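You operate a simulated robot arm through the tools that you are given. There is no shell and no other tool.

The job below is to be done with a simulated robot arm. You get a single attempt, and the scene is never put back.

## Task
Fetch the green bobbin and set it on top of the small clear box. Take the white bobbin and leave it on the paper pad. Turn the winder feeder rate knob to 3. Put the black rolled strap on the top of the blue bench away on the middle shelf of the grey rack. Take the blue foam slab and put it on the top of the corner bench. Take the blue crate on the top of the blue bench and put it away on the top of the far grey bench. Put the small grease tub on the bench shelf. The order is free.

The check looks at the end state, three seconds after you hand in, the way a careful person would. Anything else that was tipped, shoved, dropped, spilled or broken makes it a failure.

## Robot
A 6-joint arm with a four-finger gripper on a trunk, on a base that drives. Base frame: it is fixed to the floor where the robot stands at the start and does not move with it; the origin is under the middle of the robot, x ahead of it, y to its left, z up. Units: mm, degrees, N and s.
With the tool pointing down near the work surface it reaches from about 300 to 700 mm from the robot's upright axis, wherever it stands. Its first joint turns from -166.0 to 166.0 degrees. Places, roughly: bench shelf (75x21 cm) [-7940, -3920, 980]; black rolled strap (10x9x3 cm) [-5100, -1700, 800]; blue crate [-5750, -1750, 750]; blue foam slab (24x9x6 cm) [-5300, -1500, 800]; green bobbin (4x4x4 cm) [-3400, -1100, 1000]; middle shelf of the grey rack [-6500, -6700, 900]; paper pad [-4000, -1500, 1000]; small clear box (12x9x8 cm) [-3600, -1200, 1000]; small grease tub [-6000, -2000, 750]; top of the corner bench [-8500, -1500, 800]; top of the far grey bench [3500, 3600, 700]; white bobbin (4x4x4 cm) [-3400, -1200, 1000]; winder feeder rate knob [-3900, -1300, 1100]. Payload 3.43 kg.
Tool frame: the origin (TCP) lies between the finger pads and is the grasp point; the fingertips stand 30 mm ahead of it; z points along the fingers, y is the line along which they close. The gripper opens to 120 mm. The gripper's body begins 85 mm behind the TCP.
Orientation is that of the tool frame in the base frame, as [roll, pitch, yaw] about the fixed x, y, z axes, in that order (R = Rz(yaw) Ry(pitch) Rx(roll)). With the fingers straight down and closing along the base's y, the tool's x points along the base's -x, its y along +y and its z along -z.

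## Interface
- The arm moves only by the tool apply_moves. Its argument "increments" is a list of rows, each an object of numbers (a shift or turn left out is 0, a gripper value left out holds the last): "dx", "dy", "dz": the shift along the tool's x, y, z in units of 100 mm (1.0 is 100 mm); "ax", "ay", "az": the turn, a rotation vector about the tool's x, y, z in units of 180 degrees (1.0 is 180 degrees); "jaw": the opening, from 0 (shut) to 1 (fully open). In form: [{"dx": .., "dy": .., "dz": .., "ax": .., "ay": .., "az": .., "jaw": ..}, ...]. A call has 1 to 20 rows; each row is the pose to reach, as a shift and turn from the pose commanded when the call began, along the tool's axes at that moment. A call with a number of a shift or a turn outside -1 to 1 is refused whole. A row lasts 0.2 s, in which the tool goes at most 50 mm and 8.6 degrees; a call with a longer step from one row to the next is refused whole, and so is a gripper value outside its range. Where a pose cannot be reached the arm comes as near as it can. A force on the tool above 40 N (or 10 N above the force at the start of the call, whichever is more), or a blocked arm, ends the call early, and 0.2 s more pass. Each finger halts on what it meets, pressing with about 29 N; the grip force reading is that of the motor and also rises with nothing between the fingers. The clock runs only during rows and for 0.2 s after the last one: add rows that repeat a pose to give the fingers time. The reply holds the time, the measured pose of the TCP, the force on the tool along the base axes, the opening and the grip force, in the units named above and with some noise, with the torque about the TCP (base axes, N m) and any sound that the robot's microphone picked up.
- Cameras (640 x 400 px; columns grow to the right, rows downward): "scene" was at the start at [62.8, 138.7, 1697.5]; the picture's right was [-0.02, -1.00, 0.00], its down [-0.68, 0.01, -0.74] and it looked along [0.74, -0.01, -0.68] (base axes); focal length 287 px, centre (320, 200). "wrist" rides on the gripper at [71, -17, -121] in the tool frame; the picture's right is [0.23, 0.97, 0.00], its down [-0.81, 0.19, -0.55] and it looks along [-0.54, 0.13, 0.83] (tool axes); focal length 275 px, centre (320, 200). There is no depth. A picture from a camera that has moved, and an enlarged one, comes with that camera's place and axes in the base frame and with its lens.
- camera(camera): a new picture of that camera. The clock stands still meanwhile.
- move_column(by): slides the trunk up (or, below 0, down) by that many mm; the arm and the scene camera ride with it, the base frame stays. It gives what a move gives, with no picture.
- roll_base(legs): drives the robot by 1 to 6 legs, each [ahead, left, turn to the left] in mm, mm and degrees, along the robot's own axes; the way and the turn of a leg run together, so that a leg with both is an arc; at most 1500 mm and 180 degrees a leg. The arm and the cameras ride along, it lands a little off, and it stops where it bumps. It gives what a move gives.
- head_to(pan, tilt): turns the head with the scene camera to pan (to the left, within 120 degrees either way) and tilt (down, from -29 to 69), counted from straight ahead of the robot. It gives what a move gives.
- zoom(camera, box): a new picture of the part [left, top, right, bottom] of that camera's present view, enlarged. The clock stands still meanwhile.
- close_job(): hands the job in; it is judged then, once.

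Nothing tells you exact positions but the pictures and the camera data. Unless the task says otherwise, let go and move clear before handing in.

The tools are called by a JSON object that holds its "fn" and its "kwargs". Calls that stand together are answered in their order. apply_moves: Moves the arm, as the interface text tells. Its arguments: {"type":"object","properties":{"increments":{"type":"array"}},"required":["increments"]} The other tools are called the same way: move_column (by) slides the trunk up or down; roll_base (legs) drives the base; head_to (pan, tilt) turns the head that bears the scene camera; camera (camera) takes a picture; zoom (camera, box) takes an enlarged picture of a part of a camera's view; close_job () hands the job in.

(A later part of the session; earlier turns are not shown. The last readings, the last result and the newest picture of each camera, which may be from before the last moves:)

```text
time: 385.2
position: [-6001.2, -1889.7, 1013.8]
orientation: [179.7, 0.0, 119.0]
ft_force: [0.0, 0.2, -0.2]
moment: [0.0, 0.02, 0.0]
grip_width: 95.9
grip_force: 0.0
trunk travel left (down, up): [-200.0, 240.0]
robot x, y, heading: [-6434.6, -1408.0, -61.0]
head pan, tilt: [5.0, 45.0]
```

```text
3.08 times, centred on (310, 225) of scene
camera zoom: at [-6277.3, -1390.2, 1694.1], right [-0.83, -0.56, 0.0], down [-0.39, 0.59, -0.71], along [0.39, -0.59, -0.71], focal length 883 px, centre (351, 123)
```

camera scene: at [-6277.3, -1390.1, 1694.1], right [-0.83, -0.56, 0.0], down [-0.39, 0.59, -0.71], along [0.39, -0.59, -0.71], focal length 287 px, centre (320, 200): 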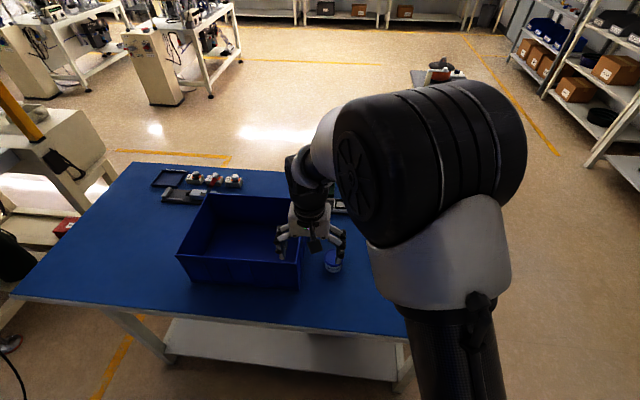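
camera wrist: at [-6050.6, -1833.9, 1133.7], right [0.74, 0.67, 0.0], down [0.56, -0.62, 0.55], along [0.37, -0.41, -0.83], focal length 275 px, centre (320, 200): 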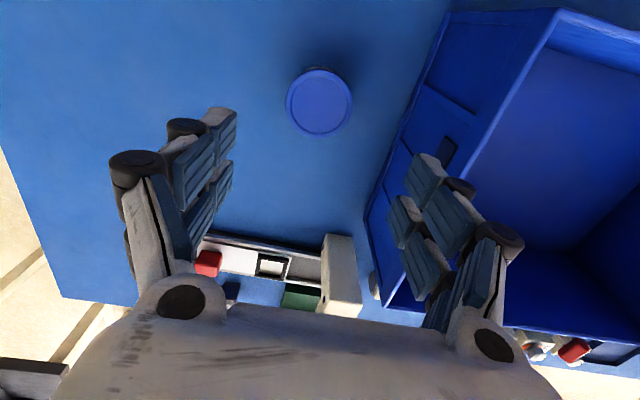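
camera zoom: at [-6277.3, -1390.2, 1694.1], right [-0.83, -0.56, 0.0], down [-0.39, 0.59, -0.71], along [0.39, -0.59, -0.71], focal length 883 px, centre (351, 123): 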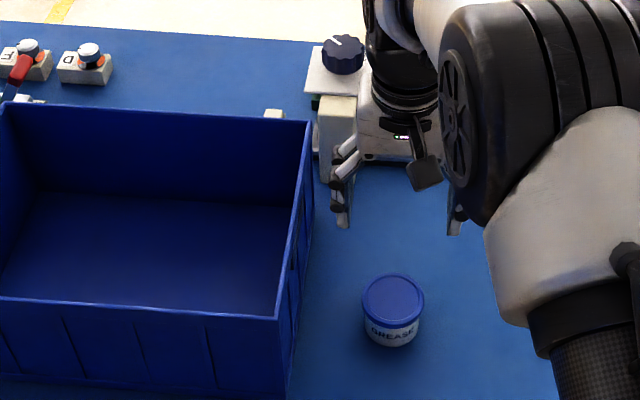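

The crate's rim overhangs close to where the finger would go, so I'll rotate the gripper 90° to grip the tub front-to-back instead.

{"fn": "apply_moves", "kwargs": {"increments": [{"az": -0.045}, {"az": -0.09}, {"az": -0.135}, {"az": -0.18}, {"az": -0.225}, {"az": -0.27}, {"az": -0.315}, {"az": -0.36}, {"az": -0.405}, {"az": -0.45}, {"az": -0.495}, {"az": -0.5}]}}

{"fn": "camera", "kwargs": {"camera": "wrist"}}

```text
time: 387.9
position: [-6000.6, -1888.9, 1014.2]
orientation: [-180.0, 0.2, -150.9]
ft_force: [0.0, 0.4, -0.4]
moment: [0.01, 0.0, 0.02]
grip_width: 95.7
grip_force: 0.1
trunk travel left (down, up): [-200.0, 240.0]
robot x, y, heading: [-6436.9, -1410.1, -61.3]
head pan, tilt: [5.0, 45.0]
```

```text
taken
camera wrist: at [-6055.3, -1938.2, 1133.8], right [-0.67, 0.74, 0.0], down [0.61, 0.56, 0.56], along [0.41, 0.37, -0.83], focal length 275 px, centre (320, 200)
```

wrist: 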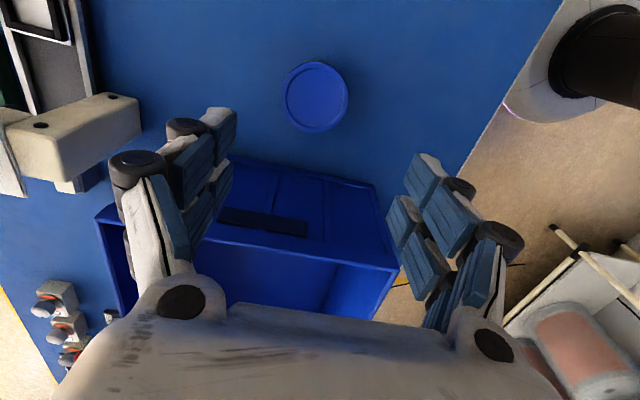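

{"fn": "apply_moves", "kwargs": {"increments": [{"dx": 0.02, "dy": -0.02, "dz": 0.35}, {"dx": 0.02, "dy": -0.02, "dz": 0.7}, {"dx": 0.02, "dy": -0.02, "dz": 1.0}]}}

{"fn": "camera", "kwargs": {"camera": "wrist"}}

{"fn": "zoom", "kwargs": {"camera": "scene", "box": [230, 160, 390, 290]}}

```text
time: 388.6
position: [-5999.8, -1893.5, 914.4]
orientation: [-179.9, 0.2, -151.0]
ft_force: [-0.3, -0.5, -1.0]
moment: [0.02, -0.03, 0.0]
grip_width: 96.1
grip_force: 0.0
trunk travel left (down, up): [-200.0, 240.0]
robot x, y, heading: [-6435.2, -1404.4, -61.1]
head pan, tilt: [5.0, 45.0]
```

```text
taken
camera wrist: at [-6055.6, -1941.3, 1033.7], right [-0.67, 0.74, 0.0], down [0.61, 0.56, 0.56], along [0.41, 0.37, -0.83], focal length 275 px, centre (320, 200)
```

wrist: 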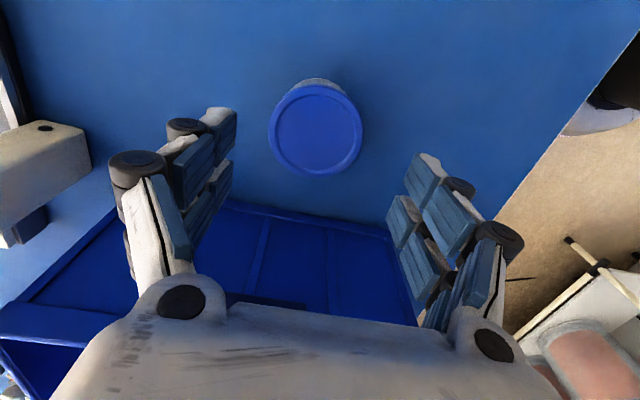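

```text
3.08 times, centred on (310, 225) of scene
camera zoom: at [-6277.0, -1390.6, 1694.0], right [-0.83, -0.56, 0.0], down [-0.39, 0.59, -0.71], along [0.39, -0.59, -0.71], focal length 883 px, centre (351, 123)
```

zoom: 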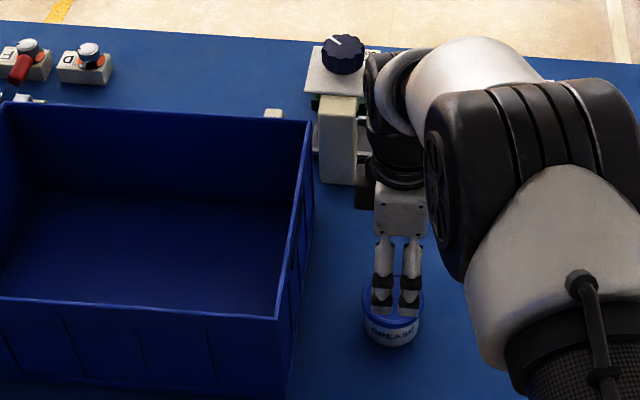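

{"fn": "apply_moves", "kwargs": {"increments": [{"dx": 0.04, "dy": -0.03, "dz": 0.3}, {"dx": 0.04, "dy": -0.03, "dz": 0.6}, {"dx": 0.04, "dy": -0.03, "dz": 0.8}, {"dx": 0.04, "dy": -0.03, "dz": 0.92}, {"dx": 0.04, "dy": -0.03, "dz": 0.98}]}}

{"fn": "camera", "kwargs": {"camera": "wrist"}}

{"fn": "zoom", "kwargs": {"camera": "scene", "box": [230, 160, 390, 290]}}

```text
time: 389.9
position: [-6002.3, -1895.9, 815.9]
orientation: [-180.0, 0.2, -151.1]
ft_force: [0.1, 0.2, 0.0]
moment: [0.04, -0.01, -0.03]
grip_width: 95.8
grip_force: 0.0
trunk travel left (down, up): [-200.0, 240.0]
robot x, y, heading: [-6434.8, -1411.4, -61.4]
head pan, tilt: [5.0, 45.0]
```

```text
taken
camera wrist: at [-6057.6, -1944.8, 935.1], right [-0.67, 0.74, 0.0], down [0.61, 0.56, 0.56], along [0.41, 0.37, -0.83], focal length 275 px, centre (320, 200)
```

wrist: 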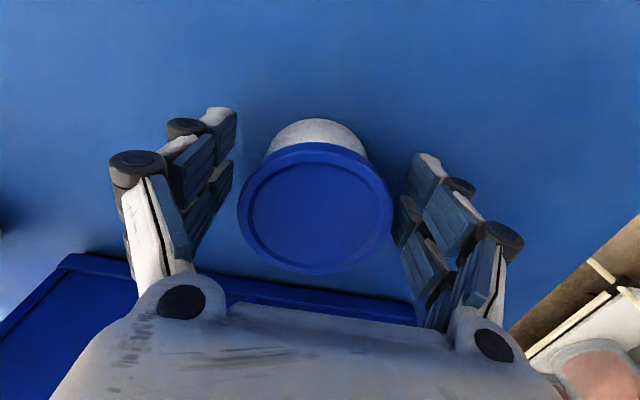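

```text
3.08 times, centred on (310, 225) of scene
camera zoom: at [-6277.4, -1390.2, 1694.1], right [-0.83, -0.56, 0.0], down [-0.39, 0.59, -0.71], along [0.39, -0.59, -0.71], focal length 883 px, centre (351, 123)
```

zoom: 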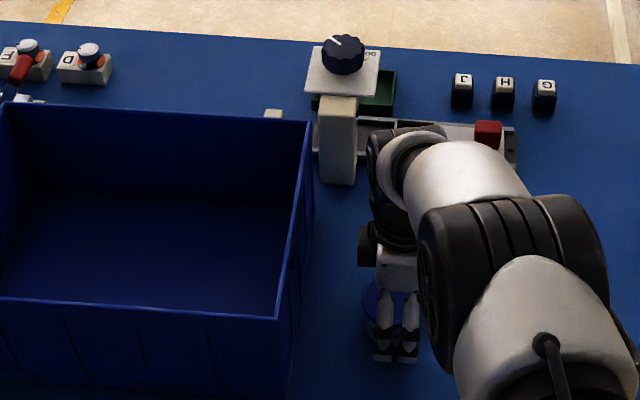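

{"fn": "apply_moves", "kwargs": {"increments": [{"jaw": 0.65}, {"jaw": 0.5}, {"jaw": 0.4}, {"jaw": 0.4}, {"jaw": 0.4}]}}

{"fn": "apply_moves", "kwargs": {"increments": [{"dz": -0.05}, {"dz": -0.12}, {"dz": -0.25}, {"dz": -0.4}]}}

{"fn": "camera", "kwargs": {"camera": "wrist"}}

```text
time: 391.1
position: [-6002.4, -1897.0, 816.2]
orientation: [-179.9, 0.3, -151.1]
ft_force: [0.0, 0.2, 1.9]
moment: [-0.03, 0.01, 0.01]
grip_width: 70.9
grip_force: 29.3
trunk travel left (down, up): [-200.0, 240.0]
robot x, y, heading: [-6432.4, -1405.9, -61.3]
head pan, tilt: [5.0, 45.0]
```

```text
time: 392.1
position: [-6001.9, -1897.7, 855.8]
orientation: [-179.9, 0.2, -151.0]
ft_force: [-0.2, -0.4, -1.4]
moment: [0.04, 0.0, -0.02]
grip_width: 70.8
grip_force: 29.1
trunk travel left (down, up): [-200.0, 240.0]
robot x, y, heading: [-6435.7, -1406.5, -61.2]
head pan, tilt: [5.0, 45.0]
```

```text
taken
camera wrist: at [-6057.2, -1944.8, 975.4], right [-0.67, 0.74, 0.0], down [0.61, 0.56, 0.56], along [0.41, 0.37, -0.83], focal length 275 px, centre (320, 200)
```

wrist: 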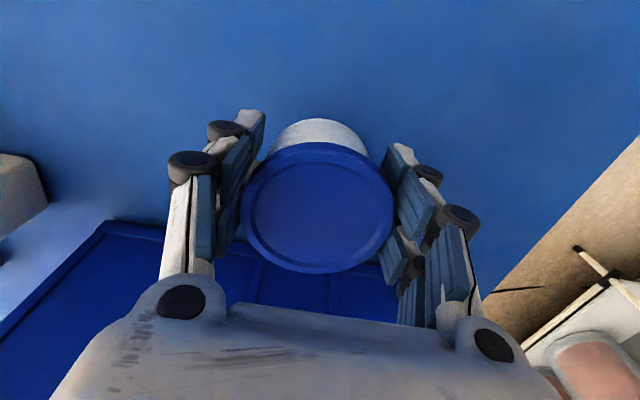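

The tub is lifted. Raising it and travelling to the left bench with the riser shelf.

{"fn": "apply_moves", "kwargs": {"increments": [{"dz": -0.4}, {"dz": -0.8}, {"dz": -1.0}]}}

{"fn": "apply_moves", "kwargs": {"increments": [{"dz": -0.4}, {"dz": -0.8}, {"dz": -1.0}]}}

{"fn": "apply_moves", "kwargs": {"increments": [{"dz": -0.4}, {"dz": -0.8}]}}

{"fn": "roll_base", "kwargs": {"legs": [[0, -1250, 0], [300, 0, 0], [0, 0, -90], [0, 1000, 0]]}}

{"fn": "head_to", "kwargs": {"pan": 10, "tilt": 30}}

{"fn": "camera", "kwargs": {"camera": "scene"}}

```text
time: 392.9
position: [-6002.8, -1896.0, 957.5]
orientation: [-180.0, 0.3, -151.1]
ft_force: [-0.6, -0.1, -1.3]
moment: [-0.01, -0.01, -0.01]
grip_width: 70.7
grip_force: 29.3
trunk travel left (down, up): [-200.0, 240.0]
robot x, y, heading: [-6438.3, -1409.3, -61.0]
head pan, tilt: [5.0, 45.0]
```

```text
time: 393.6
position: [-6003.9, -1896.1, 1056.2]
orientation: [-180.0, 0.2, -151.1]
ft_force: [0.0, 0.0, -1.4]
moment: [-0.01, -0.03, -0.01]
grip_width: 70.6
grip_force: 28.8
trunk travel left (down, up): [-200.0, 240.0]
robot x, y, heading: [-6439.2, -1408.3, -61.2]
head pan, tilt: [5.0, 45.0]
```

```text
time: 394.2
position: [-6004.0, -1897.0, 1134.3]
orientation: [180.0, 0.1, -151.1]
ft_force: [0.0, 0.3, -1.7]
moment: [0.02, 0.01, 0.01]
grip_width: 70.5
grip_force: 29.7
trunk travel left (down, up): [-200.0, 240.0]
robot x, y, heading: [-6431.6, -1409.5, -61.2]
head pan, tilt: [5.0, 45.0]
```

```text
time: 410.9
position: [-7352.8, -3598.6, 1135.4]
orientation: [180.0, 0.2, 120.5]
ft_force: [-0.3, 0.0, -2.1]
moment: [0.04, -0.02, 0.01]
grip_width: 70.5
grip_force: 29.3
trunk travel left (down, up): [-200.0, 240.0]
robot x, y, heading: [-6874.5, -3157.0, -149.4]
head pan, tilt: [5.0, 45.0]
```

```text
time: 411.6
position: [-7351.8, -3599.8, 1134.8]
orientation: [180.0, 0.2, 120.4]
ft_force: [0.0, 0.0, -1.4]
moment: [0.04, 0.03, 0.0]
grip_width: 70.4
grip_force: 28.9
trunk travel left (down, up): [-200.0, 240.0]
robot x, y, heading: [-6874.9, -3153.2, -149.3]
head pan, tilt: [10.0, 30.0]
```

```text
taken
camera scene: at [-6855.3, -3324.0, 1716.6], right [-0.65, 0.76, 0.0], down [0.38, 0.32, -0.87], along [-0.66, -0.56, -0.5], focal length 287 px, centre (320, 200)
```

scene: 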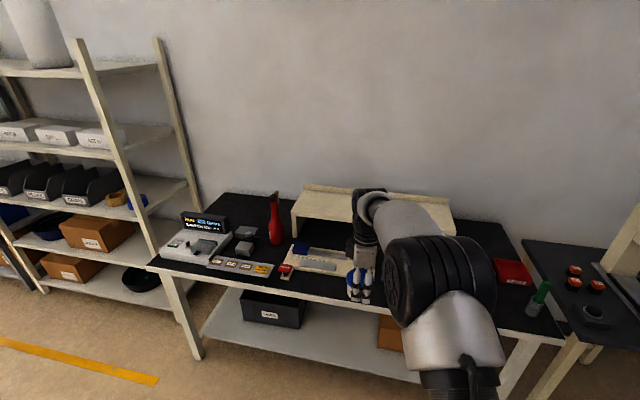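

{"fn": "roll_base", "kwargs": {"legs": [[0, 0, -2.1], [450, 0, 0]]}}

{"fn": "head_to", "kwargs": {"pan": 20, "tilt": 40}}

{"fn": "camera", "kwargs": {"camera": "scene"}}

{"fn": "camera", "kwargs": {"camera": "wrist"}}

```text
time: 414.7
position: [-7761.8, -3796.2, 1135.0]
orientation: [180.0, 0.2, 118.3]
ft_force: [0.2, -0.5, -1.2]
moment: [0.02, -0.05, -0.01]
grip_width: 70.3
grip_force: 29.0
trunk travel left (down, up): [-200.0, 240.0]
robot x, y, heading: [-7272.3, -3366.4, -151.7]
head pan, tilt: [10.0, 30.0]
```

```text
time: 415.4
position: [-7761.7, -3794.5, 1135.8]
orientation: [180.0, 0.2, 118.4]
ft_force: [0.0, -0.2, -1.6]
moment: [0.03, -0.02, 0.02]
grip_width: 70.3
grip_force: 29.1
trunk travel left (down, up): [-200.0, 240.0]
robot x, y, heading: [-7270.6, -3369.1, -151.7]
head pan, tilt: [20.0, 40.0]
```

```text
taken
camera scene: at [-7241.6, -3544.4, 1701.4], right [-0.75, 0.67, 0.0], down [0.43, 0.48, -0.77], along [-0.51, -0.57, -0.64], focal length 287 px, centre (320, 200)
```

scene: 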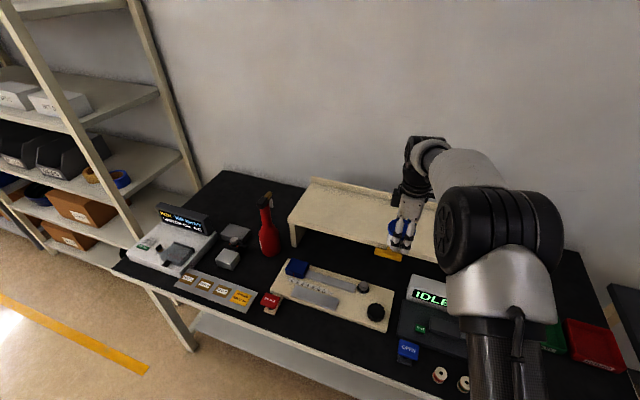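

```text
taken
camera wrist: at [-7811.2, -3738.0, 1255.0], right [0.75, 0.67, 0.0], down [0.55, -0.62, 0.56], along [0.37, -0.42, -0.83], focal length 275 px, centre (320, 200)
```

wrist: 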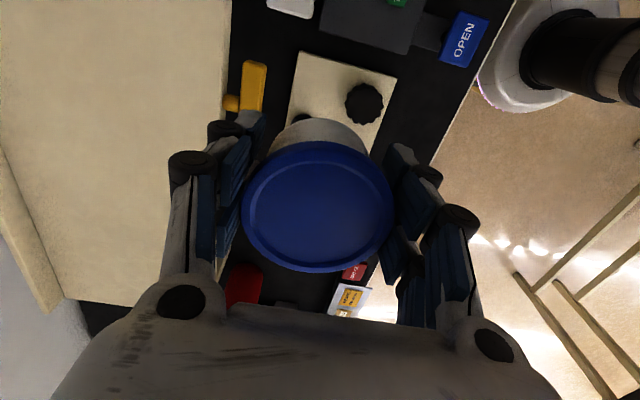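

The riser's front edge is about 90 mm ahead of the tub. I'll roll the base in 165 mm so the tub is over the riser.

{"fn": "roll_base", "kwargs": {"legs": [[165, 0, 0]]}}

{"fn": "camera", "kwargs": {"camera": "scene"}}

{"fn": "camera", "kwargs": {"camera": "wrist"}}

```text
time: 416.9
position: [-7910.0, -3874.3, 1135.2]
orientation: [179.9, 0.3, 118.4]
ft_force: [0.0, -0.4, -1.7]
moment: [0.02, -0.01, 0.0]
grip_width: 70.3
grip_force: 29.2
trunk travel left (down, up): [-200.0, 240.0]
robot x, y, heading: [-7414.5, -3446.3, -151.7]
head pan, tilt: [20.0, 40.0]
```

```text
taken
camera scene: at [-7389.5, -3624.2, 1701.3], right [-0.75, 0.67, 0.0], down [0.43, 0.48, -0.77], along [-0.51, -0.57, -0.64], focal length 287 px, centre (320, 200)
```

scene: 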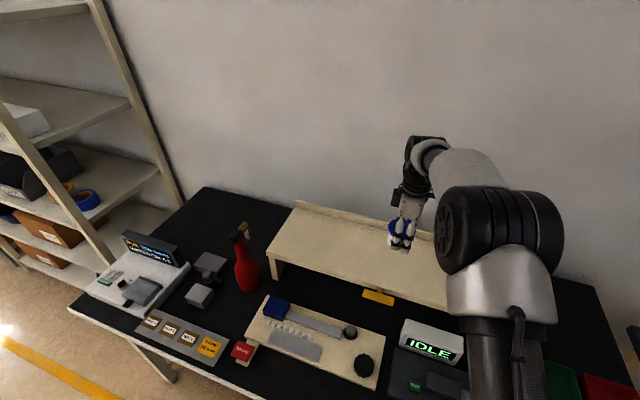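

```text
taken
camera wrist: at [-7958.8, -3817.3, 1254.3], right [0.75, 0.66, 0.0], down [0.55, -0.62, 0.56], along [0.37, -0.42, -0.83], focal length 275 px, centre (320, 200)
```

wrist: 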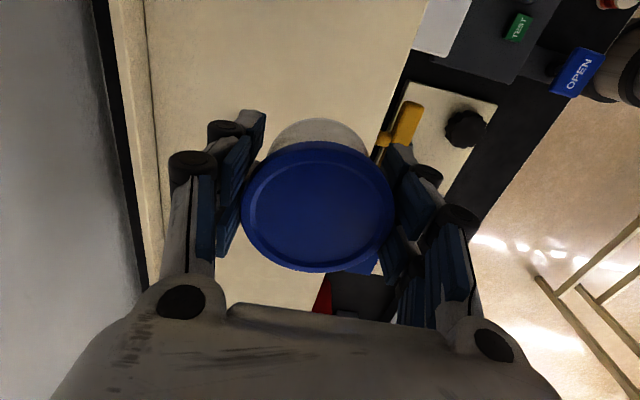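

{"fn": "apply_moves", "kwargs": {"increments": [{"dz": 0.06}, {"dz": 0.12}, {"dz": 0.18}, {"dz": 0.24}, {"dz": 0.3}, {"dz": 0.36}, {"dz": 0.42}, {"dz": 0.48}]}}

{"fn": "camera", "kwargs": {"camera": "wrist"}}

{"fn": "zoom", "kwargs": {"camera": "scene", "box": [300, 170, 480, 300]}}

```text
time: 418.7
position: [-7908.2, -3872.7, 1086.1]
orientation: [179.9, 0.3, 118.4]
ft_force: [0.4, -0.7, -0.5]
moment: [0.02, 0.02, -0.01]
grip_width: 70.2
grip_force: 28.8
trunk travel left (down, up): [-200.0, 240.0]
robot x, y, heading: [-7412.8, -3444.9, -151.9]
head pan, tilt: [20.0, 40.0]
```

```text
taken
camera wrist: at [-7958.1, -3817.1, 1206.5], right [0.75, 0.66, 0.0], down [0.55, -0.62, 0.56], along [0.37, -0.42, -0.83], focal length 275 px, centre (320, 200)
```

wrist: 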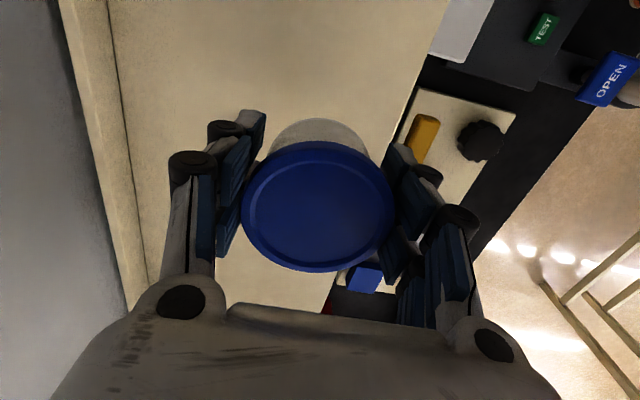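

```text
3.08 times, centred on (390, 235) of scene
camera zoom: at [-7388.4, -3623.7, 1701.3], right [-0.75, 0.67, 0.0], down [0.43, 0.48, -0.77], along [-0.51, -0.57, -0.64], focal length 883 px, centre (105, 92)
```

zoom: 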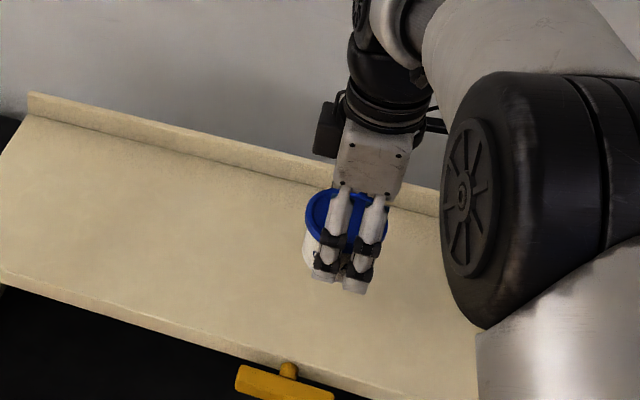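

{"fn": "apply_moves", "kwargs": {"increments": [{"dz": 0.05}, {"dz": 0.1}, {"dz": 0.15}, {"dz": 0.2}, {"dz": 0.25}, {"dz": 0.3}]}}

{"fn": "apply_moves", "kwargs": {"increments": [{"dz": 0.05}, {"dz": 0.1}, {"dz": 0.15}, {"dz": 0.2}, {"dz": 0.25}]}}

{"fn": "camera", "kwargs": {"camera": "wrist"}}

```text
time: 420.1
position: [-7908.0, -3873.6, 1056.6]
orientation: [180.0, 0.1, 118.4]
ft_force: [0.5, 0.1, -1.8]
moment: [-0.01, 0.01, 0.01]
grip_width: 70.4
grip_force: 28.9
trunk travel left (down, up): [-200.0, 240.0]
robot x, y, heading: [-7413.1, -3447.1, -151.7]
head pan, tilt: [20.0, 40.0]
```

```text
time: 421.3
position: [-7909.4, -3874.0, 1031.0]
orientation: [180.0, 0.2, 118.4]
ft_force: [0.4, 0.9, -1.7]
moment: [0.04, -0.02, 0.0]
grip_width: 70.3
grip_force: 28.4
trunk travel left (down, up): [-200.0, 240.0]
robot x, y, heading: [-7413.5, -3445.7, -151.6]
head pan, tilt: [20.0, 40.0]
```

```text
taken
camera wrist: at [-7958.3, -3817.2, 1151.7], right [0.75, 0.66, 0.0], down [0.55, -0.62, 0.56], along [0.37, -0.42, -0.83], focal length 275 px, centre (320, 200)
```

wrist: 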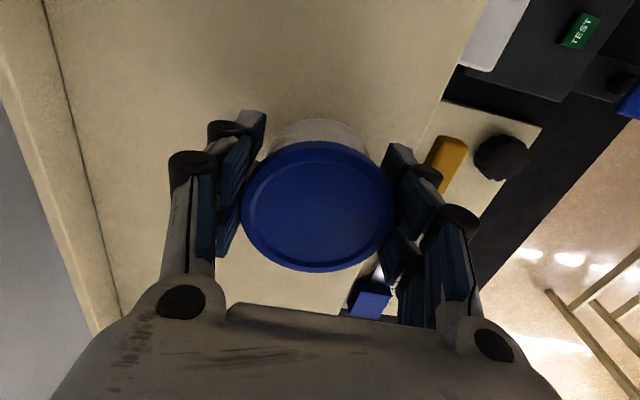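

{"fn": "apply_moves", "kwargs": {"increments": [{"dz": 0.04}, {"dz": 0.08}, {"dz": 0.12}, {"dz": 0.16}, {"dz": 0.2}]}}

{"fn": "apply_moves", "kwargs": {"increments": [{"dz": 0.03}, {"dz": 0.06}, {"dz": 0.09}, {"dz": 0.12}]}}

```text
time: 422.5
position: [-7908.9, -3873.6, 1012.4]
orientation: [180.0, 0.2, 118.4]
ft_force: [-0.1, -0.8, -0.8]
moment: [0.02, 0.01, -0.01]
grip_width: 70.4
grip_force: 29.1
trunk travel left (down, up): [-200.0, 240.0]
robot x, y, heading: [-7417.1, -3446.3, -151.8]
head pan, tilt: [20.0, 40.0]
```

```text
time: 423.5
position: [-7908.7, -3874.2, 1003.7]
orientation: [-179.6, 0.3, 118.3]
ft_force: [0.5, 0.9, 22.1]
moment: [-0.25, 0.06, -0.28]
grip_width: 70.4
grip_force: 29.1
trunk travel left (down, up): [-200.0, 240.0]
robot x, y, heading: [-7414.7, -3443.8, -151.9]
head pan, tilt: [20.0, 40.0]
```

The tub is standing on the riser. Releasing and rising.

{"fn": "apply_moves", "kwargs": {"increments": [{"jaw": 0.65, "dz": -0.01}, {"jaw": 0.72, "dz": -0.02}, {"jaw": 0.8, "dz": -0.02}, {"jaw": 0.8, "dz": -0.02}]}}

{"fn": "apply_moves", "kwargs": {"increments": [{"dz": -0.1}, {"dz": -0.3}, {"dz": -0.6}, {"dz": -1.0}]}}

{"fn": "camera", "kwargs": {"camera": "wrist"}}

{"fn": "zoom", "kwargs": {"camera": "scene", "box": [260, 170, 480, 320]}}

```text
time: 424.5
position: [-7907.5, -3874.1, 1002.2]
orientation: [180.0, 0.2, 118.3]
ft_force: [-1.1, 0.2, 0.5]
moment: [0.0, 0.02, -0.01]
grip_width: 95.9
grip_force: 0.0
trunk travel left (down, up): [-200.0, 240.0]
robot x, y, heading: [-7418.8, -3448.6, -151.9]
head pan, tilt: [20.0, 40.0]
```

```text
time: 425.5
position: [-7908.4, -3874.7, 1102.8]
orientation: [-179.9, 0.2, 118.5]
ft_force: [-0.4, -0.5, -0.5]
moment: [-0.01, 0.02, 0.02]
grip_width: 95.8
grip_force: 0.3
trunk travel left (down, up): [-200.0, 240.0]
robot x, y, heading: [-7413.5, -3448.0, -151.5]
head pan, tilt: [20.0, 40.0]
```

```text
taken
camera wrist: at [-7957.3, -3816.5, 1222.2], right [0.75, 0.66, 0.0], down [0.55, -0.62, 0.56], along [0.37, -0.42, -0.83], focal length 275 px, centre (320, 200)
```

wrist: 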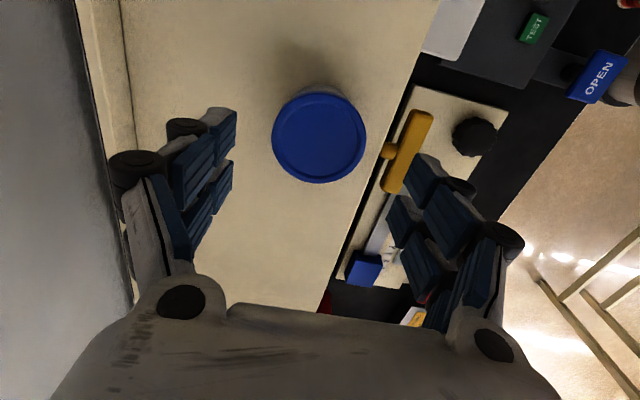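

```text
2.67 times, centred on (370, 245) of scene
camera zoom: at [-7387.6, -3622.9, 1701.4], right [-0.75, 0.67, 0.0], down [0.43, 0.48, -0.77], along [-0.51, -0.57, -0.64], focal length 765 px, centre (187, 80)
```

zoom: 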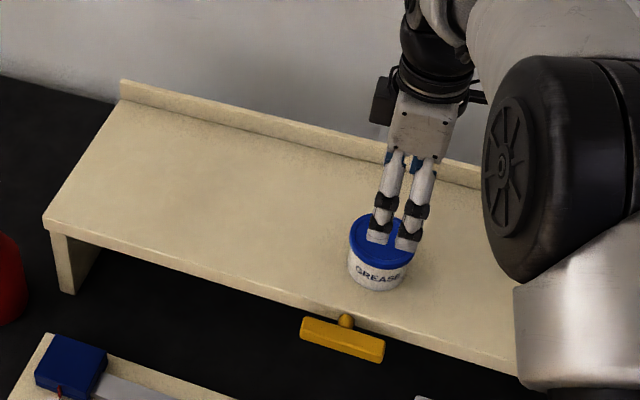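

The grease tub stands on the bench riser. Now the crate: I'll drive around the dark table back to the front (aisle) side of the blue bench.

{"fn": "apply_moves", "kwargs": {"increments": [{"dz": -0.3, "dy": 0.2}, {"dz": -0.6, "dy": 0.5}, {"dz": -0.8, "dy": 0.8}]}}

{"fn": "roll_base", "kwargs": {"legs": [[-480, 0, 0.2], [0, 1400, 0], [0, 420, 0], [-1500, 0, 0], [0, 0, -90]]}}

{"fn": "head_to", "kwargs": {"pan": 0, "tilt": 25}}

{"fn": "camera", "kwargs": {"camera": "scene"}}

```text
time: 426.3
position: [-7837.3, -3833.0, 1182.7]
orientation: [179.9, 0.2, 118.5]
ft_force: [1.2, 0.0, 0.6]
moment: [0.02, 0.01, 0.01]
grip_width: 95.8
grip_force: 0.7
trunk travel left (down, up): [-200.0, 240.0]
robot x, y, heading: [-7416.3, -3442.2, -151.6]
head pan, tilt: [20.0, 40.0]
```

```text
time: 448.7
position: [-5217.3, -3677.3, 1181.2]
orientation: [180.0, 0.2, 29.9]
ft_force: [0.5, 0.2, -0.6]
moment: [0.02, 0.01, -0.02]
grip_width: 95.8
grip_force: 0.0
trunk travel left (down, up): [-200.0, 240.0]
robot x, y, heading: [-4819.7, -4090.2, 119.9]
head pan, tilt: [20.0, 40.0]
```

```text
time: 449.6
position: [-5217.0, -3677.7, 1183.0]
orientation: [-179.9, 0.2, 29.9]
ft_force: [-0.4, 0.0, -0.3]
moment: [0.03, -0.03, -0.01]
grip_width: 96.2
grip_force: 0.1
trunk travel left (down, up): [-200.0, 240.0]
robot x, y, heading: [-4817.7, -4090.7, 119.4]
head pan, tilt: [0.0, 25.0]
```

```text
taken
camera scene: at [-4975.6, -4097.6, 1724.6], right [0.87, 0.5, 0.0], down [0.21, -0.37, -0.91], along [-0.45, 0.79, -0.42], focal length 287 px, centre (320, 200)
```

scene: 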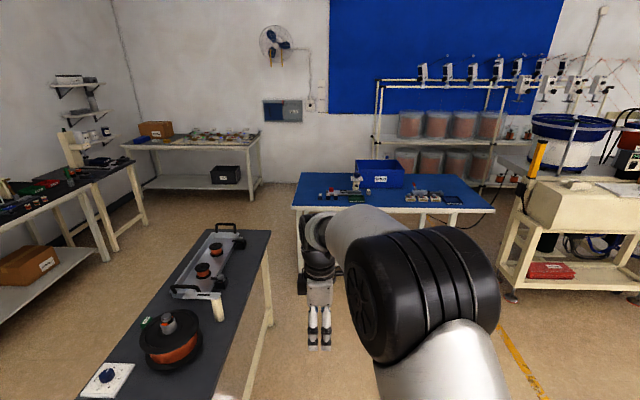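

{"fn": "roll_base", "kwargs": {"legs": [[0, -440, -1], [1300, 0, 0]]}}

{"fn": "head_to", "kwargs": {"pan": 10, "tilt": 40}}

{"fn": "camera", "kwargs": {"camera": "scene"}}

{"fn": "zoom", "kwargs": {"camera": "scene", "box": [150, 100, 390, 250]}}

```text
time: 458.4
position: [-5459.4, -2311.5, 1182.4]
orientation: [180.0, 0.2, 29.1]
ft_force: [0.4, 0.6, -0.4]
moment: [-0.08, 0.03, 0.0]
grip_width: 96.0
grip_force: 0.0
trunk travel left (down, up): [-200.0, 240.0]
robot x, y, heading: [-5065.5, -2731.3, 119.1]
head pan, tilt: [0.0, 25.0]
```

```text
time: 459.2
position: [-5459.1, -2312.5, 1182.6]
orientation: [-180.0, 0.2, 29.0]
ft_force: [-0.1, 0.1, 0.4]
moment: [-0.04, -0.02, -0.01]
grip_width: 96.1
grip_force: 0.0
trunk travel left (down, up): [-200.0, 240.0]
robot x, y, heading: [-5065.4, -2733.2, 119.0]
head pan, tilt: [10.0, 40.0]
```

```text
taken
camera scene: at [-5231.2, -2749.6, 1701.4], right [0.78, 0.63, 0.0], down [0.4, -0.5, -0.77], along [-0.48, 0.6, -0.64], focal length 287 px, centre (320, 200)
```

scene: 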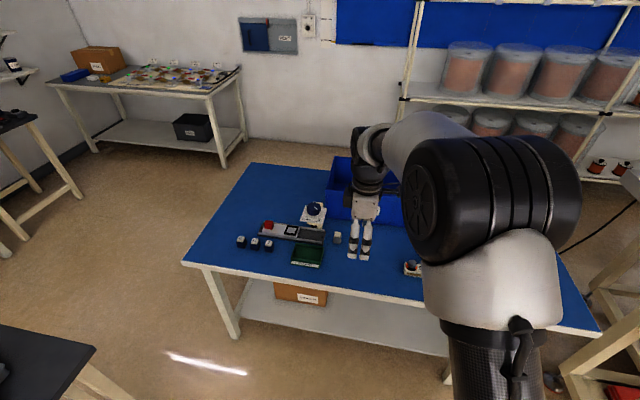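

```text
2.67 times, centred on (270, 175) of scene
camera zoom: at [-5231.2, -2749.6, 1701.4], right [0.78, 0.63, 0.0], down [0.4, -0.5, -0.77], along [-0.48, 0.6, -0.64], focal length 765 px, centre (453, 267)
```

zoom: 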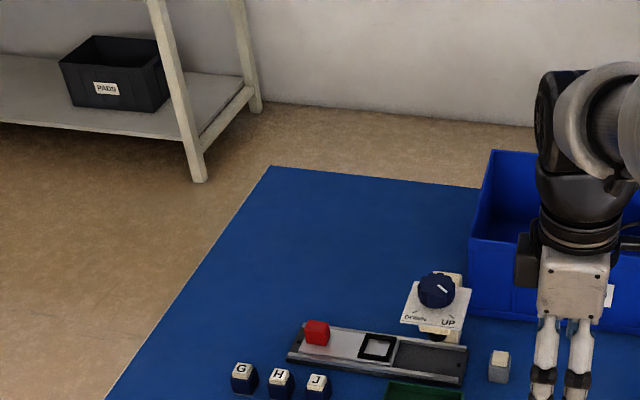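

{"fn": "roll_base", "kwargs": {"legs": [[390, 0, -0.5]]}}

{"fn": "camera", "kwargs": {"camera": "wrist"}}

{"fn": "head_to", "kwargs": {"pan": 12, "tilt": 50}}

{"fn": "camera", "kwargs": {"camera": "scene"}}

```text
time: 461.6
position: [-5642.2, -1968.4, 1182.7]
orientation: [180.0, 0.2, 28.6]
ft_force: [-0.2, 0.5, -0.5]
moment: [-0.03, 0.0, 0.02]
grip_width: 96.1
grip_force: 0.1
trunk travel left (down, up): [-200.0, 240.0]
robot x, y, heading: [-5253.5, -2387.3, 118.4]
head pan, tilt: [10.0, 40.0]
```

```text
taken
camera wrist: at [-5586.9, -1917.6, 1301.7], right [0.67, -0.74, 0.0], down [-0.62, -0.56, 0.56], along [-0.41, -0.37, -0.83], focal length 275 px, centre (320, 200)
```

wrist: 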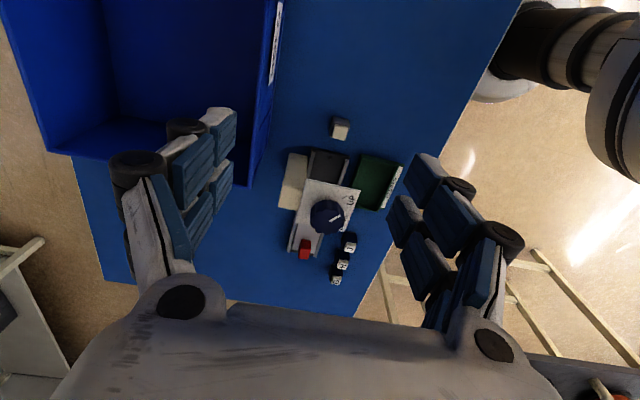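

```text
time: 462.3
position: [-5641.7, -1968.9, 1182.9]
orientation: [-180.0, 0.2, 28.5]
ft_force: [-0.4, 0.3, 0.5]
moment: [-0.02, 0.02, -0.01]
grip_width: 96.1
grip_force: 0.1
trunk travel left (down, up): [-200.0, 240.0]
robot x, y, heading: [-5254.0, -2389.2, 118.2]
head pan, tilt: [12.0, 50.0]
```

```text
taken
camera scene: at [-5415.2, -2416.2, 1687.2], right [0.76, 0.65, 0.0], down [0.5, -0.58, -0.64], along [-0.42, 0.49, -0.77], focal length 287 px, centre (320, 200)
```

scene: 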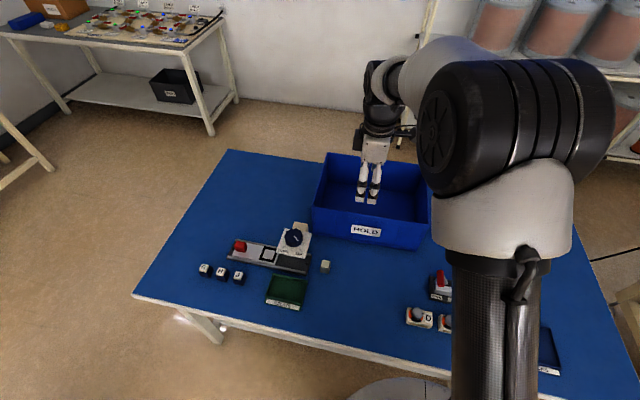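

{"fn": "zoom", "kwargs": {"camera": "scene", "box": [290, 130, 450, 260]}}

{"fn": "zoom", "kwargs": {"camera": "wrist", "box": [180, 0, 340, 110]}}

```text
3.08 times, centred on (370, 195) of scene
camera zoom: at [-5415.2, -2416.2, 1687.2], right [0.76, 0.65, 0.0], down [0.5, -0.58, -0.64], along [-0.42, 0.49, -0.77], focal length 883 px, centre (166, 215)
```

zoom: 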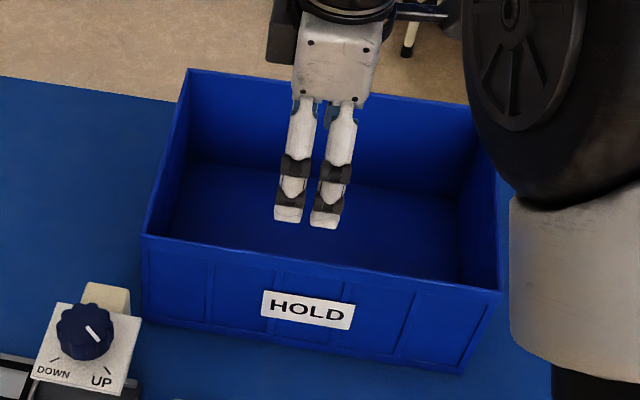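

```text
3.64 times, centred on (260, 55) of wrist
camera zoom: at [-5586.6, -1918.3, 1302.1], right [0.67, -0.74, 0.0], down [-0.62, -0.56, 0.56], along [-0.41, -0.37, -0.83], focal length 1001 px, centre (538, 727)
```

zoom: 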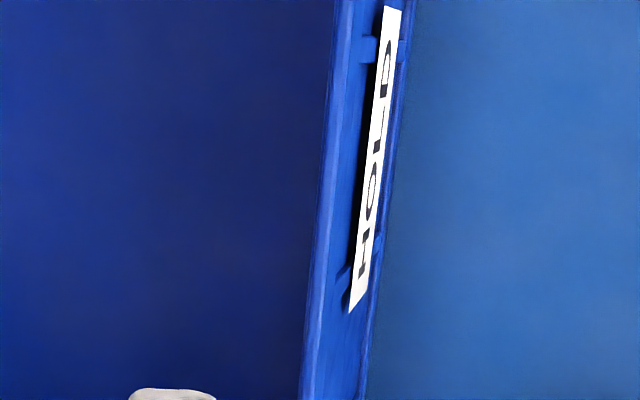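

The crate's front rim (z≈940) is about 79 mm ahead of the tool, and the crate is empty. I'll straddle the middle of its front wall and go deep so it stays level.

{"fn": "apply_moves", "kwargs": {"increments": [{"dx": 0.13, "dy": -0.4}, {"dx": 0.27, "dy": -0.79}, {"dx": 0.27, "dy": -0.79, "dz": 0.4}, {"dx": 0.27, "dy": -0.79, "dz": 0.8}, {"dx": 0.27, "dy": -0.79, "dz": 1.0}]}}

{"fn": "camera", "kwargs": {"camera": "wrist"}}

{"fn": "zoom", "kwargs": {"camera": "scene", "box": [290, 130, 450, 260]}}

```text
time: 463.5
position: [-5656.1, -1887.2, 1082.9]
orientation: [180.0, 0.2, 28.6]
ft_force: [0.3, 0.7, 0.2]
moment: [0.0, 0.01, 0.02]
grip_width: 96.0
grip_force: 0.1
trunk travel left (down, up): [-200.0, 240.0]
robot x, y, heading: [-5253.3, -2389.8, 118.6]
head pan, tilt: [12.0, 50.0]
```

```text
taken
camera wrist: at [-5601.3, -1836.1, 1201.6], right [0.67, -0.74, 0.0], down [-0.62, -0.56, 0.56], along [-0.41, -0.37, -0.83], focal length 275 px, centre (320, 200)
```

wrist: 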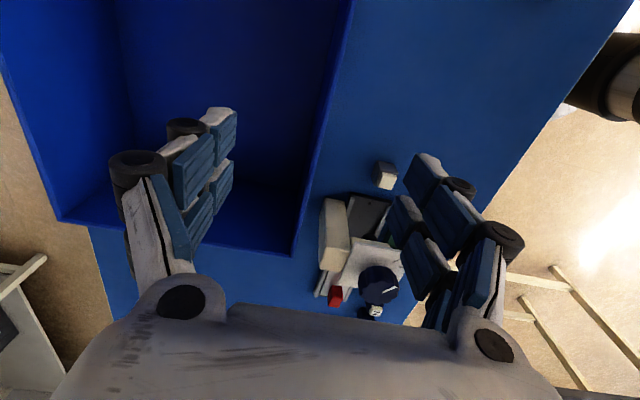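

```text
3.08 times, centred on (370, 195) of scene
camera zoom: at [-5415.4, -2416.1, 1687.2], right [0.76, 0.65, 0.0], down [0.5, -0.58, -0.64], along [-0.42, 0.49, -0.77], focal length 883 px, centre (166, 215)
```

zoom: 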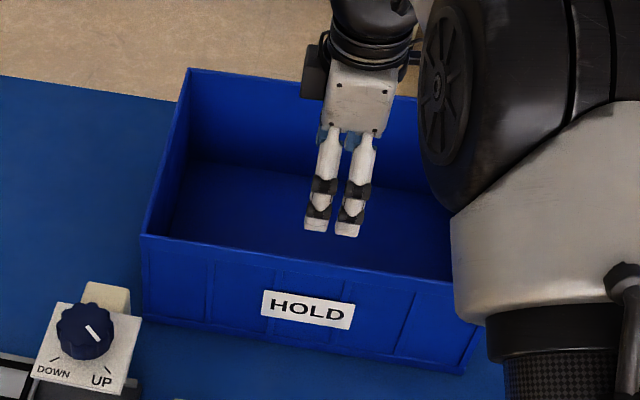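

{"fn": "apply_moves", "kwargs": {"increments": [{"dy": 0.06, "dz": 0.35}, {"dy": 0.06, "dz": 0.7}, {"dy": 0.06, "dz": 1.0}]}}

{"fn": "camera", "kwargs": {"camera": "wrist"}}

{"fn": "apply_moves", "kwargs": {"increments": [{"dz": 0.3}, {"dz": 0.6}, {"dz": 0.85}, {"dz": 1.0}]}}

{"fn": "camera", "kwargs": {"camera": "wrist"}}

{"fn": "zoom", "kwargs": {"camera": "scene", "box": [290, 130, 450, 260]}}

```text
time: 464.3
position: [-5653.0, -1891.7, 981.6]
orientation: [180.0, 0.1, 28.5]
ft_force: [-0.7, 0.2, 0.2]
moment: [-0.02, -0.04, 0.02]
grip_width: 95.9
grip_force: 0.1
trunk travel left (down, up): [-200.0, 240.0]
robot x, y, heading: [-5250.5, -2388.6, 118.6]
head pan, tilt: [12.0, 50.0]
```

```text
taken
camera wrist: at [-5598.6, -1841.1, 1101.1], right [0.67, -0.74, 0.0], down [-0.62, -0.56, 0.56], along [-0.41, -0.37, -0.83], focal length 275 px, centre (320, 200)
```

wrist: 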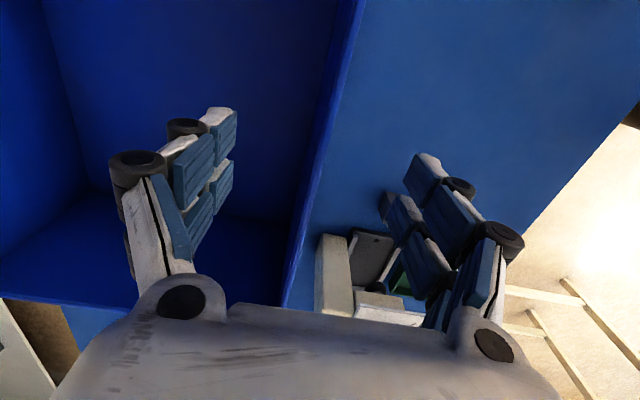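

```text
time: 465.3
position: [-5652.0, -1892.0, 882.7]
orientation: [-180.0, 0.2, 28.6]
ft_force: [0.3, 0.1, -0.3]
moment: [-0.04, 0.01, -0.03]
grip_width: 96.0
grip_force: 0.1
trunk travel left (down, up): [-200.0, 240.0]
robot x, y, heading: [-5252.7, -2387.5, 118.4]
head pan, tilt: [12.0, 50.0]
```

```text
taken
camera wrist: at [-5598.8, -1840.7, 1001.3], right [0.67, -0.74, 0.0], down [-0.62, -0.56, 0.56], along [-0.41, -0.37, -0.83], focal length 275 px, centre (320, 200)
```

wrist: 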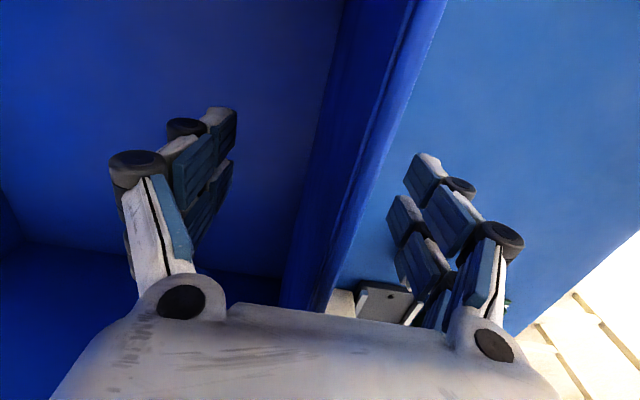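

```text
3.08 times, centred on (370, 195) of scene
camera zoom: at [-5415.4, -2416.0, 1687.2], right [0.76, 0.65, 0.0], down [0.5, -0.58, -0.64], along [-0.42, 0.49, -0.77], focal length 883 px, centre (166, 215)
```

zoom: 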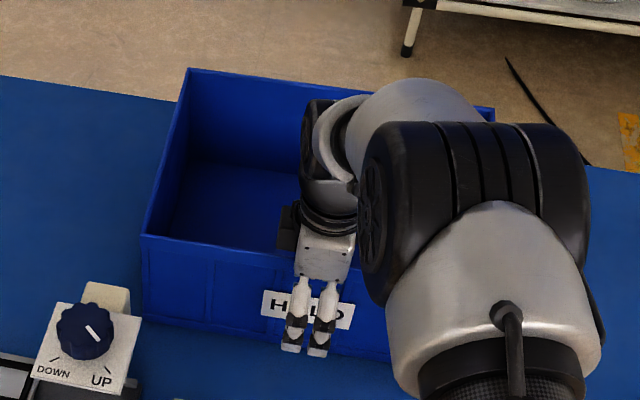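

{"fn": "apply_moves", "kwargs": {"increments": [{"dz": 0.05}, {"dz": 0.1}, {"dz": 0.1, "jaw": 0.6}, {"dz": 0.1, "jaw": 0.4}, {"dz": 0.1, "jaw": 0.2}, {"dz": 0.1, "jaw": 0.05}, {"dz": 0.1, "jaw": 0.0}, {"dz": 0.1, "jaw": 0.0}, {"dz": 0.1, "jaw": 0.0}]}}

{"fn": "camera", "kwargs": {"camera": "wrist"}}

```text
time: 467.3
position: [-5653.8, -1893.4, 872.4]
orientation: [179.9, 0.2, 28.7]
ft_force: [-0.4, -0.3, -0.7]
moment: [-0.12, 0.25, 0.6]
grip_width: 6.1
grip_force: 18.0
trunk travel left (down, up): [-200.0, 240.0]
robot x, y, heading: [-5252.3, -2389.7, 118.4]
head pan, tilt: [12.0, 50.0]
```

```text
taken
camera wrist: at [-5599.1, -1840.9, 992.0], right [0.67, -0.74, 0.0], down [-0.62, -0.56, 0.56], along [-0.41, -0.37, -0.83], focal length 275 px, centre (320, 200)
```

wrist: 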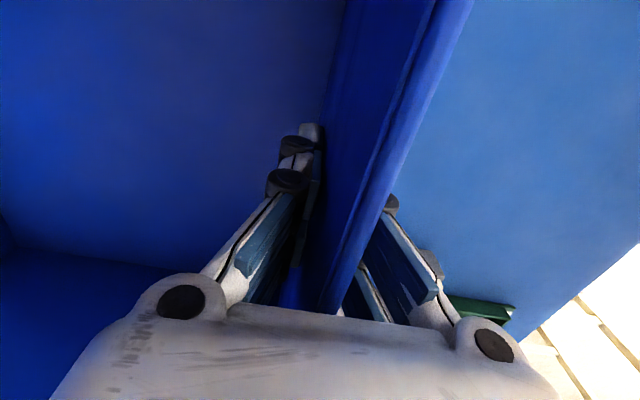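

{"fn": "apply_moves", "kwargs": {"increments": [{"jaw": 0.0}, {"jaw": 0.0}, {"jaw": 0.0}]}}

{"fn": "apply_moves", "kwargs": {"increments": [{"dz": -0.03, "jaw": 0.0}, {"dz": -0.06, "jaw": 0.0}, {"dz": -0.1, "jaw": 0.0}, {"dz": -0.15, "jaw": 0.0}]}}

{"fn": "camera", "kwargs": {"camera": "wrist"}}

{"fn": "camera", "kwargs": {"camera": "scene"}}

```text
time: 468.1
position: [-5654.9, -1891.6, 872.3]
orientation: [-180.0, 0.2, 28.6]
ft_force: [-0.3, 1.5, 0.3]
moment: [0.1, -0.05, 0.83]
grip_width: 5.9
grip_force: 29.1
trunk travel left (down, up): [-200.0, 240.0]
robot x, y, heading: [-5252.4, -2387.6, 118.4]
head pan, tilt: [12.0, 50.0]
```

```text
time: 469.1
position: [-5652.3, -1892.7, 885.7]
orientation: [179.8, 0.2, 28.5]
ft_force: [0.2, -0.1, -11.3]
moment: [-1.27, -0.73, -0.01]
grip_width: 6.2
grip_force: 28.6
trunk travel left (down, up): [-200.0, 240.0]
robot x, y, heading: [-5251.5, -2392.2, 118.6]
head pan, tilt: [12.0, 50.0]
```

```text
taken
camera wrist: at [-5598.6, -1841.5, 1005.7], right [0.67, -0.75, 0.0], down [-0.62, -0.55, 0.56], along [-0.41, -0.37, -0.83], focal length 275 px, centre (320, 200)
```

wrist: 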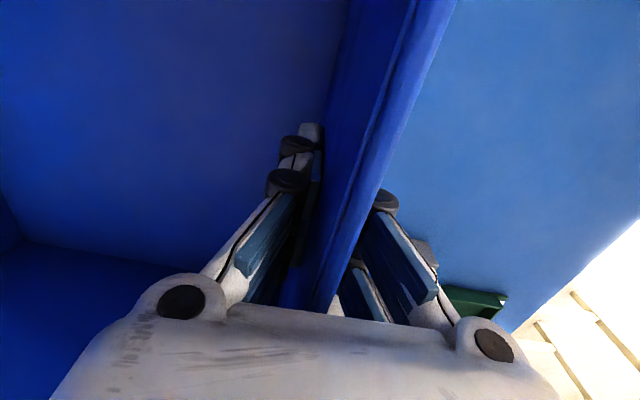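

```text
taken
camera scene: at [-5416.0, -2415.2, 1687.1], right [0.76, 0.65, 0.0], down [0.5, -0.58, -0.64], along [-0.42, 0.49, -0.77], focal length 287 px, centre (320, 200)
```

scene: 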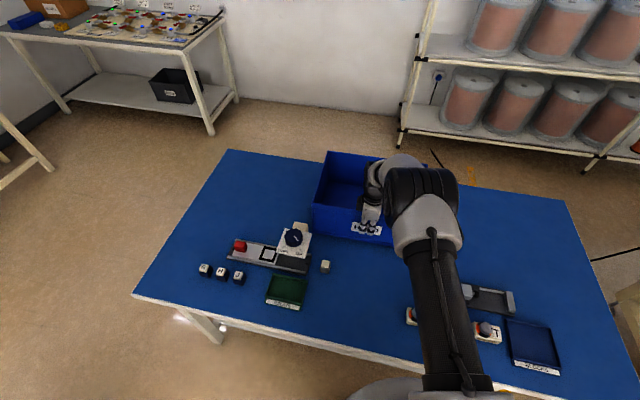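

The crate lifts: about 1.15 kg, and it's holding nearly level. Lifting slowly further.

{"fn": "apply_moves", "kwargs": {"increments": [{"dz": -0.06, "jaw": 0.0}, {"dz": -0.12, "jaw": 0.0}, {"dz": -0.2, "jaw": 0.0}, {"dz": -0.3, "jaw": 0.0}]}}

{"fn": "camera", "kwargs": {"camera": "wrist"}}

{"fn": "zoom", "kwargs": {"camera": "scene", "box": [270, 110, 470, 260]}}

```text
time: 470.1
position: [-5653.1, -1891.4, 916.8]
orientation: [179.8, 0.2, 28.5]
ft_force: [0.0, -1.2, -11.1]
moment: [-1.27, -0.73, 0.0]
grip_width: 6.0
grip_force: 29.2
trunk travel left (down, up): [-200.0, 240.0]
robot x, y, heading: [-5251.0, -2390.9, 118.5]
head pan, tilt: [12.0, 50.0]
```

```text
taken
camera wrist: at [-5599.0, -1841.0, 1036.3], right [0.67, -0.74, 0.0], down [-0.62, -0.55, 0.56], along [-0.41, -0.37, -0.83], focal length 275 px, centre (320, 200)
```

wrist: 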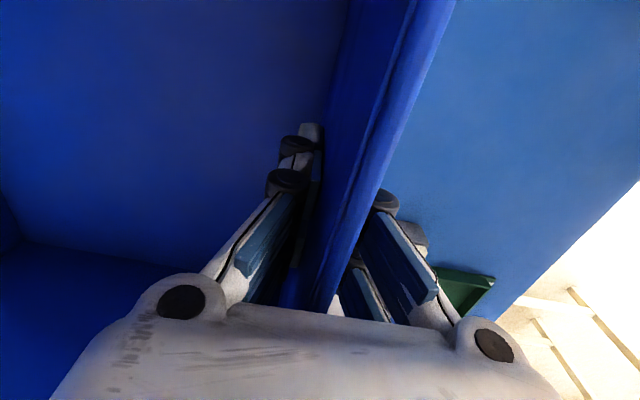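

```text
2.67 times, centred on (370, 185) of scene
camera zoom: at [-5416.0, -2415.2, 1687.1], right [0.76, 0.65, 0.0], down [0.5, -0.58, -0.64], along [-0.42, 0.49, -0.77], focal length 765 px, centre (187, 240)
```

zoom: 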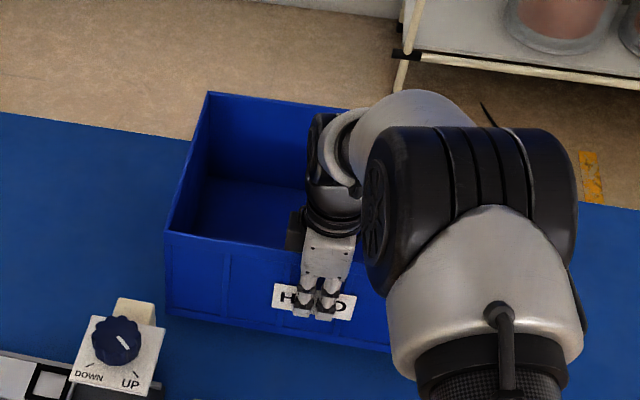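

{"fn": "apply_moves", "kwargs": {"increments": [{"dz": -0.15, "jaw": 0.0}, {"dz": -0.3, "jaw": 0.0}, {"dz": -0.45, "jaw": 0.0}, {"dz": -0.6, "jaw": 0.0}, {"dz": -0.75, "jaw": 0.0}, {"dz": -0.9, "jaw": 0.0}]}}

{"fn": "apply_moves", "kwargs": {"increments": [{"dz": -0.15, "jaw": 0.0}, {"dz": -0.3, "jaw": 0.0}, {"dz": -0.45, "jaw": 0.0}, {"dz": -0.6, "jaw": 0.0}, {"dz": -0.75, "jaw": 0.0}, {"dz": -0.9, "jaw": 0.0}]}}

{"fn": "camera", "kwargs": {"camera": "scene"}}

{"fn": "camera", "kwargs": {"camera": "wrist"}}

```text
time: 471.5
position: [-5653.6, -1891.1, 1006.1]
orientation: [180.0, 0.2, 28.7]
ft_force: [0.2, 0.3, -10.0]
moment: [-1.3, -0.74, -0.03]
grip_width: 6.3
grip_force: 28.7
trunk travel left (down, up): [-200.0, 240.0]
robot x, y, heading: [-5250.8, -2389.9, 118.6]
head pan, tilt: [12.0, 50.0]
```

```text
time: 472.9
position: [-5653.4, -1892.8, 1097.1]
orientation: [-180.0, 0.2, 28.5]
ft_force: [-0.1, -0.8, -11.3]
moment: [-1.27, -0.73, 0.01]
grip_width: 6.3
grip_force: 28.9
trunk travel left (down, up): [-200.0, 240.0]
robot x, y, heading: [-5251.0, -2392.9, 118.3]
head pan, tilt: [12.0, 50.0]
```

```text
taken
camera scene: at [-5415.9, -2415.3, 1687.1], right [0.76, 0.65, 0.0], down [0.5, -0.58, -0.64], along [-0.42, 0.49, -0.77], focal length 287 px, centre (320, 200)
```

scene: 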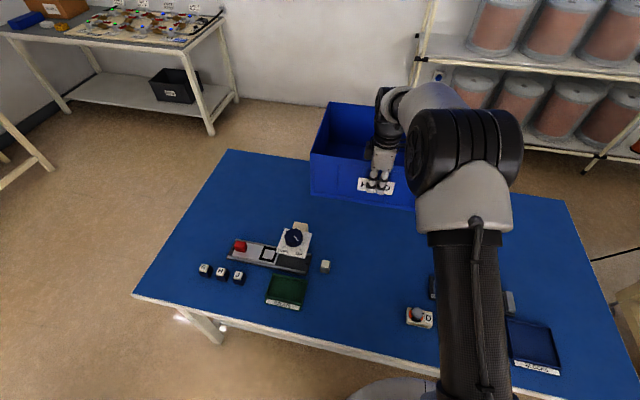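

```text
taken
camera wrist: at [-5598.6, -1841.5, 1216.8], right [0.67, -0.74, 0.0], down [-0.62, -0.56, 0.56], along [-0.41, -0.37, -0.83], focal length 275 px, centre (320, 200)
```

wrist: 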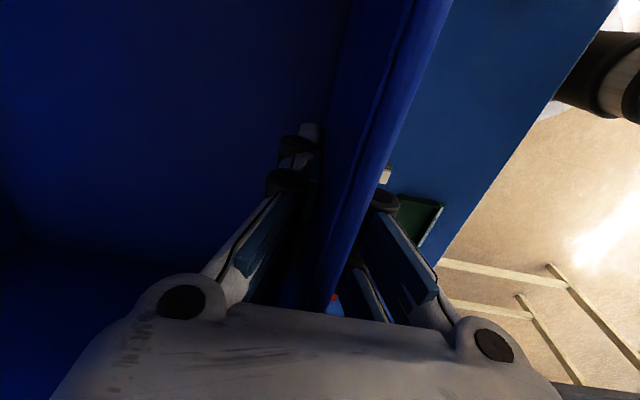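

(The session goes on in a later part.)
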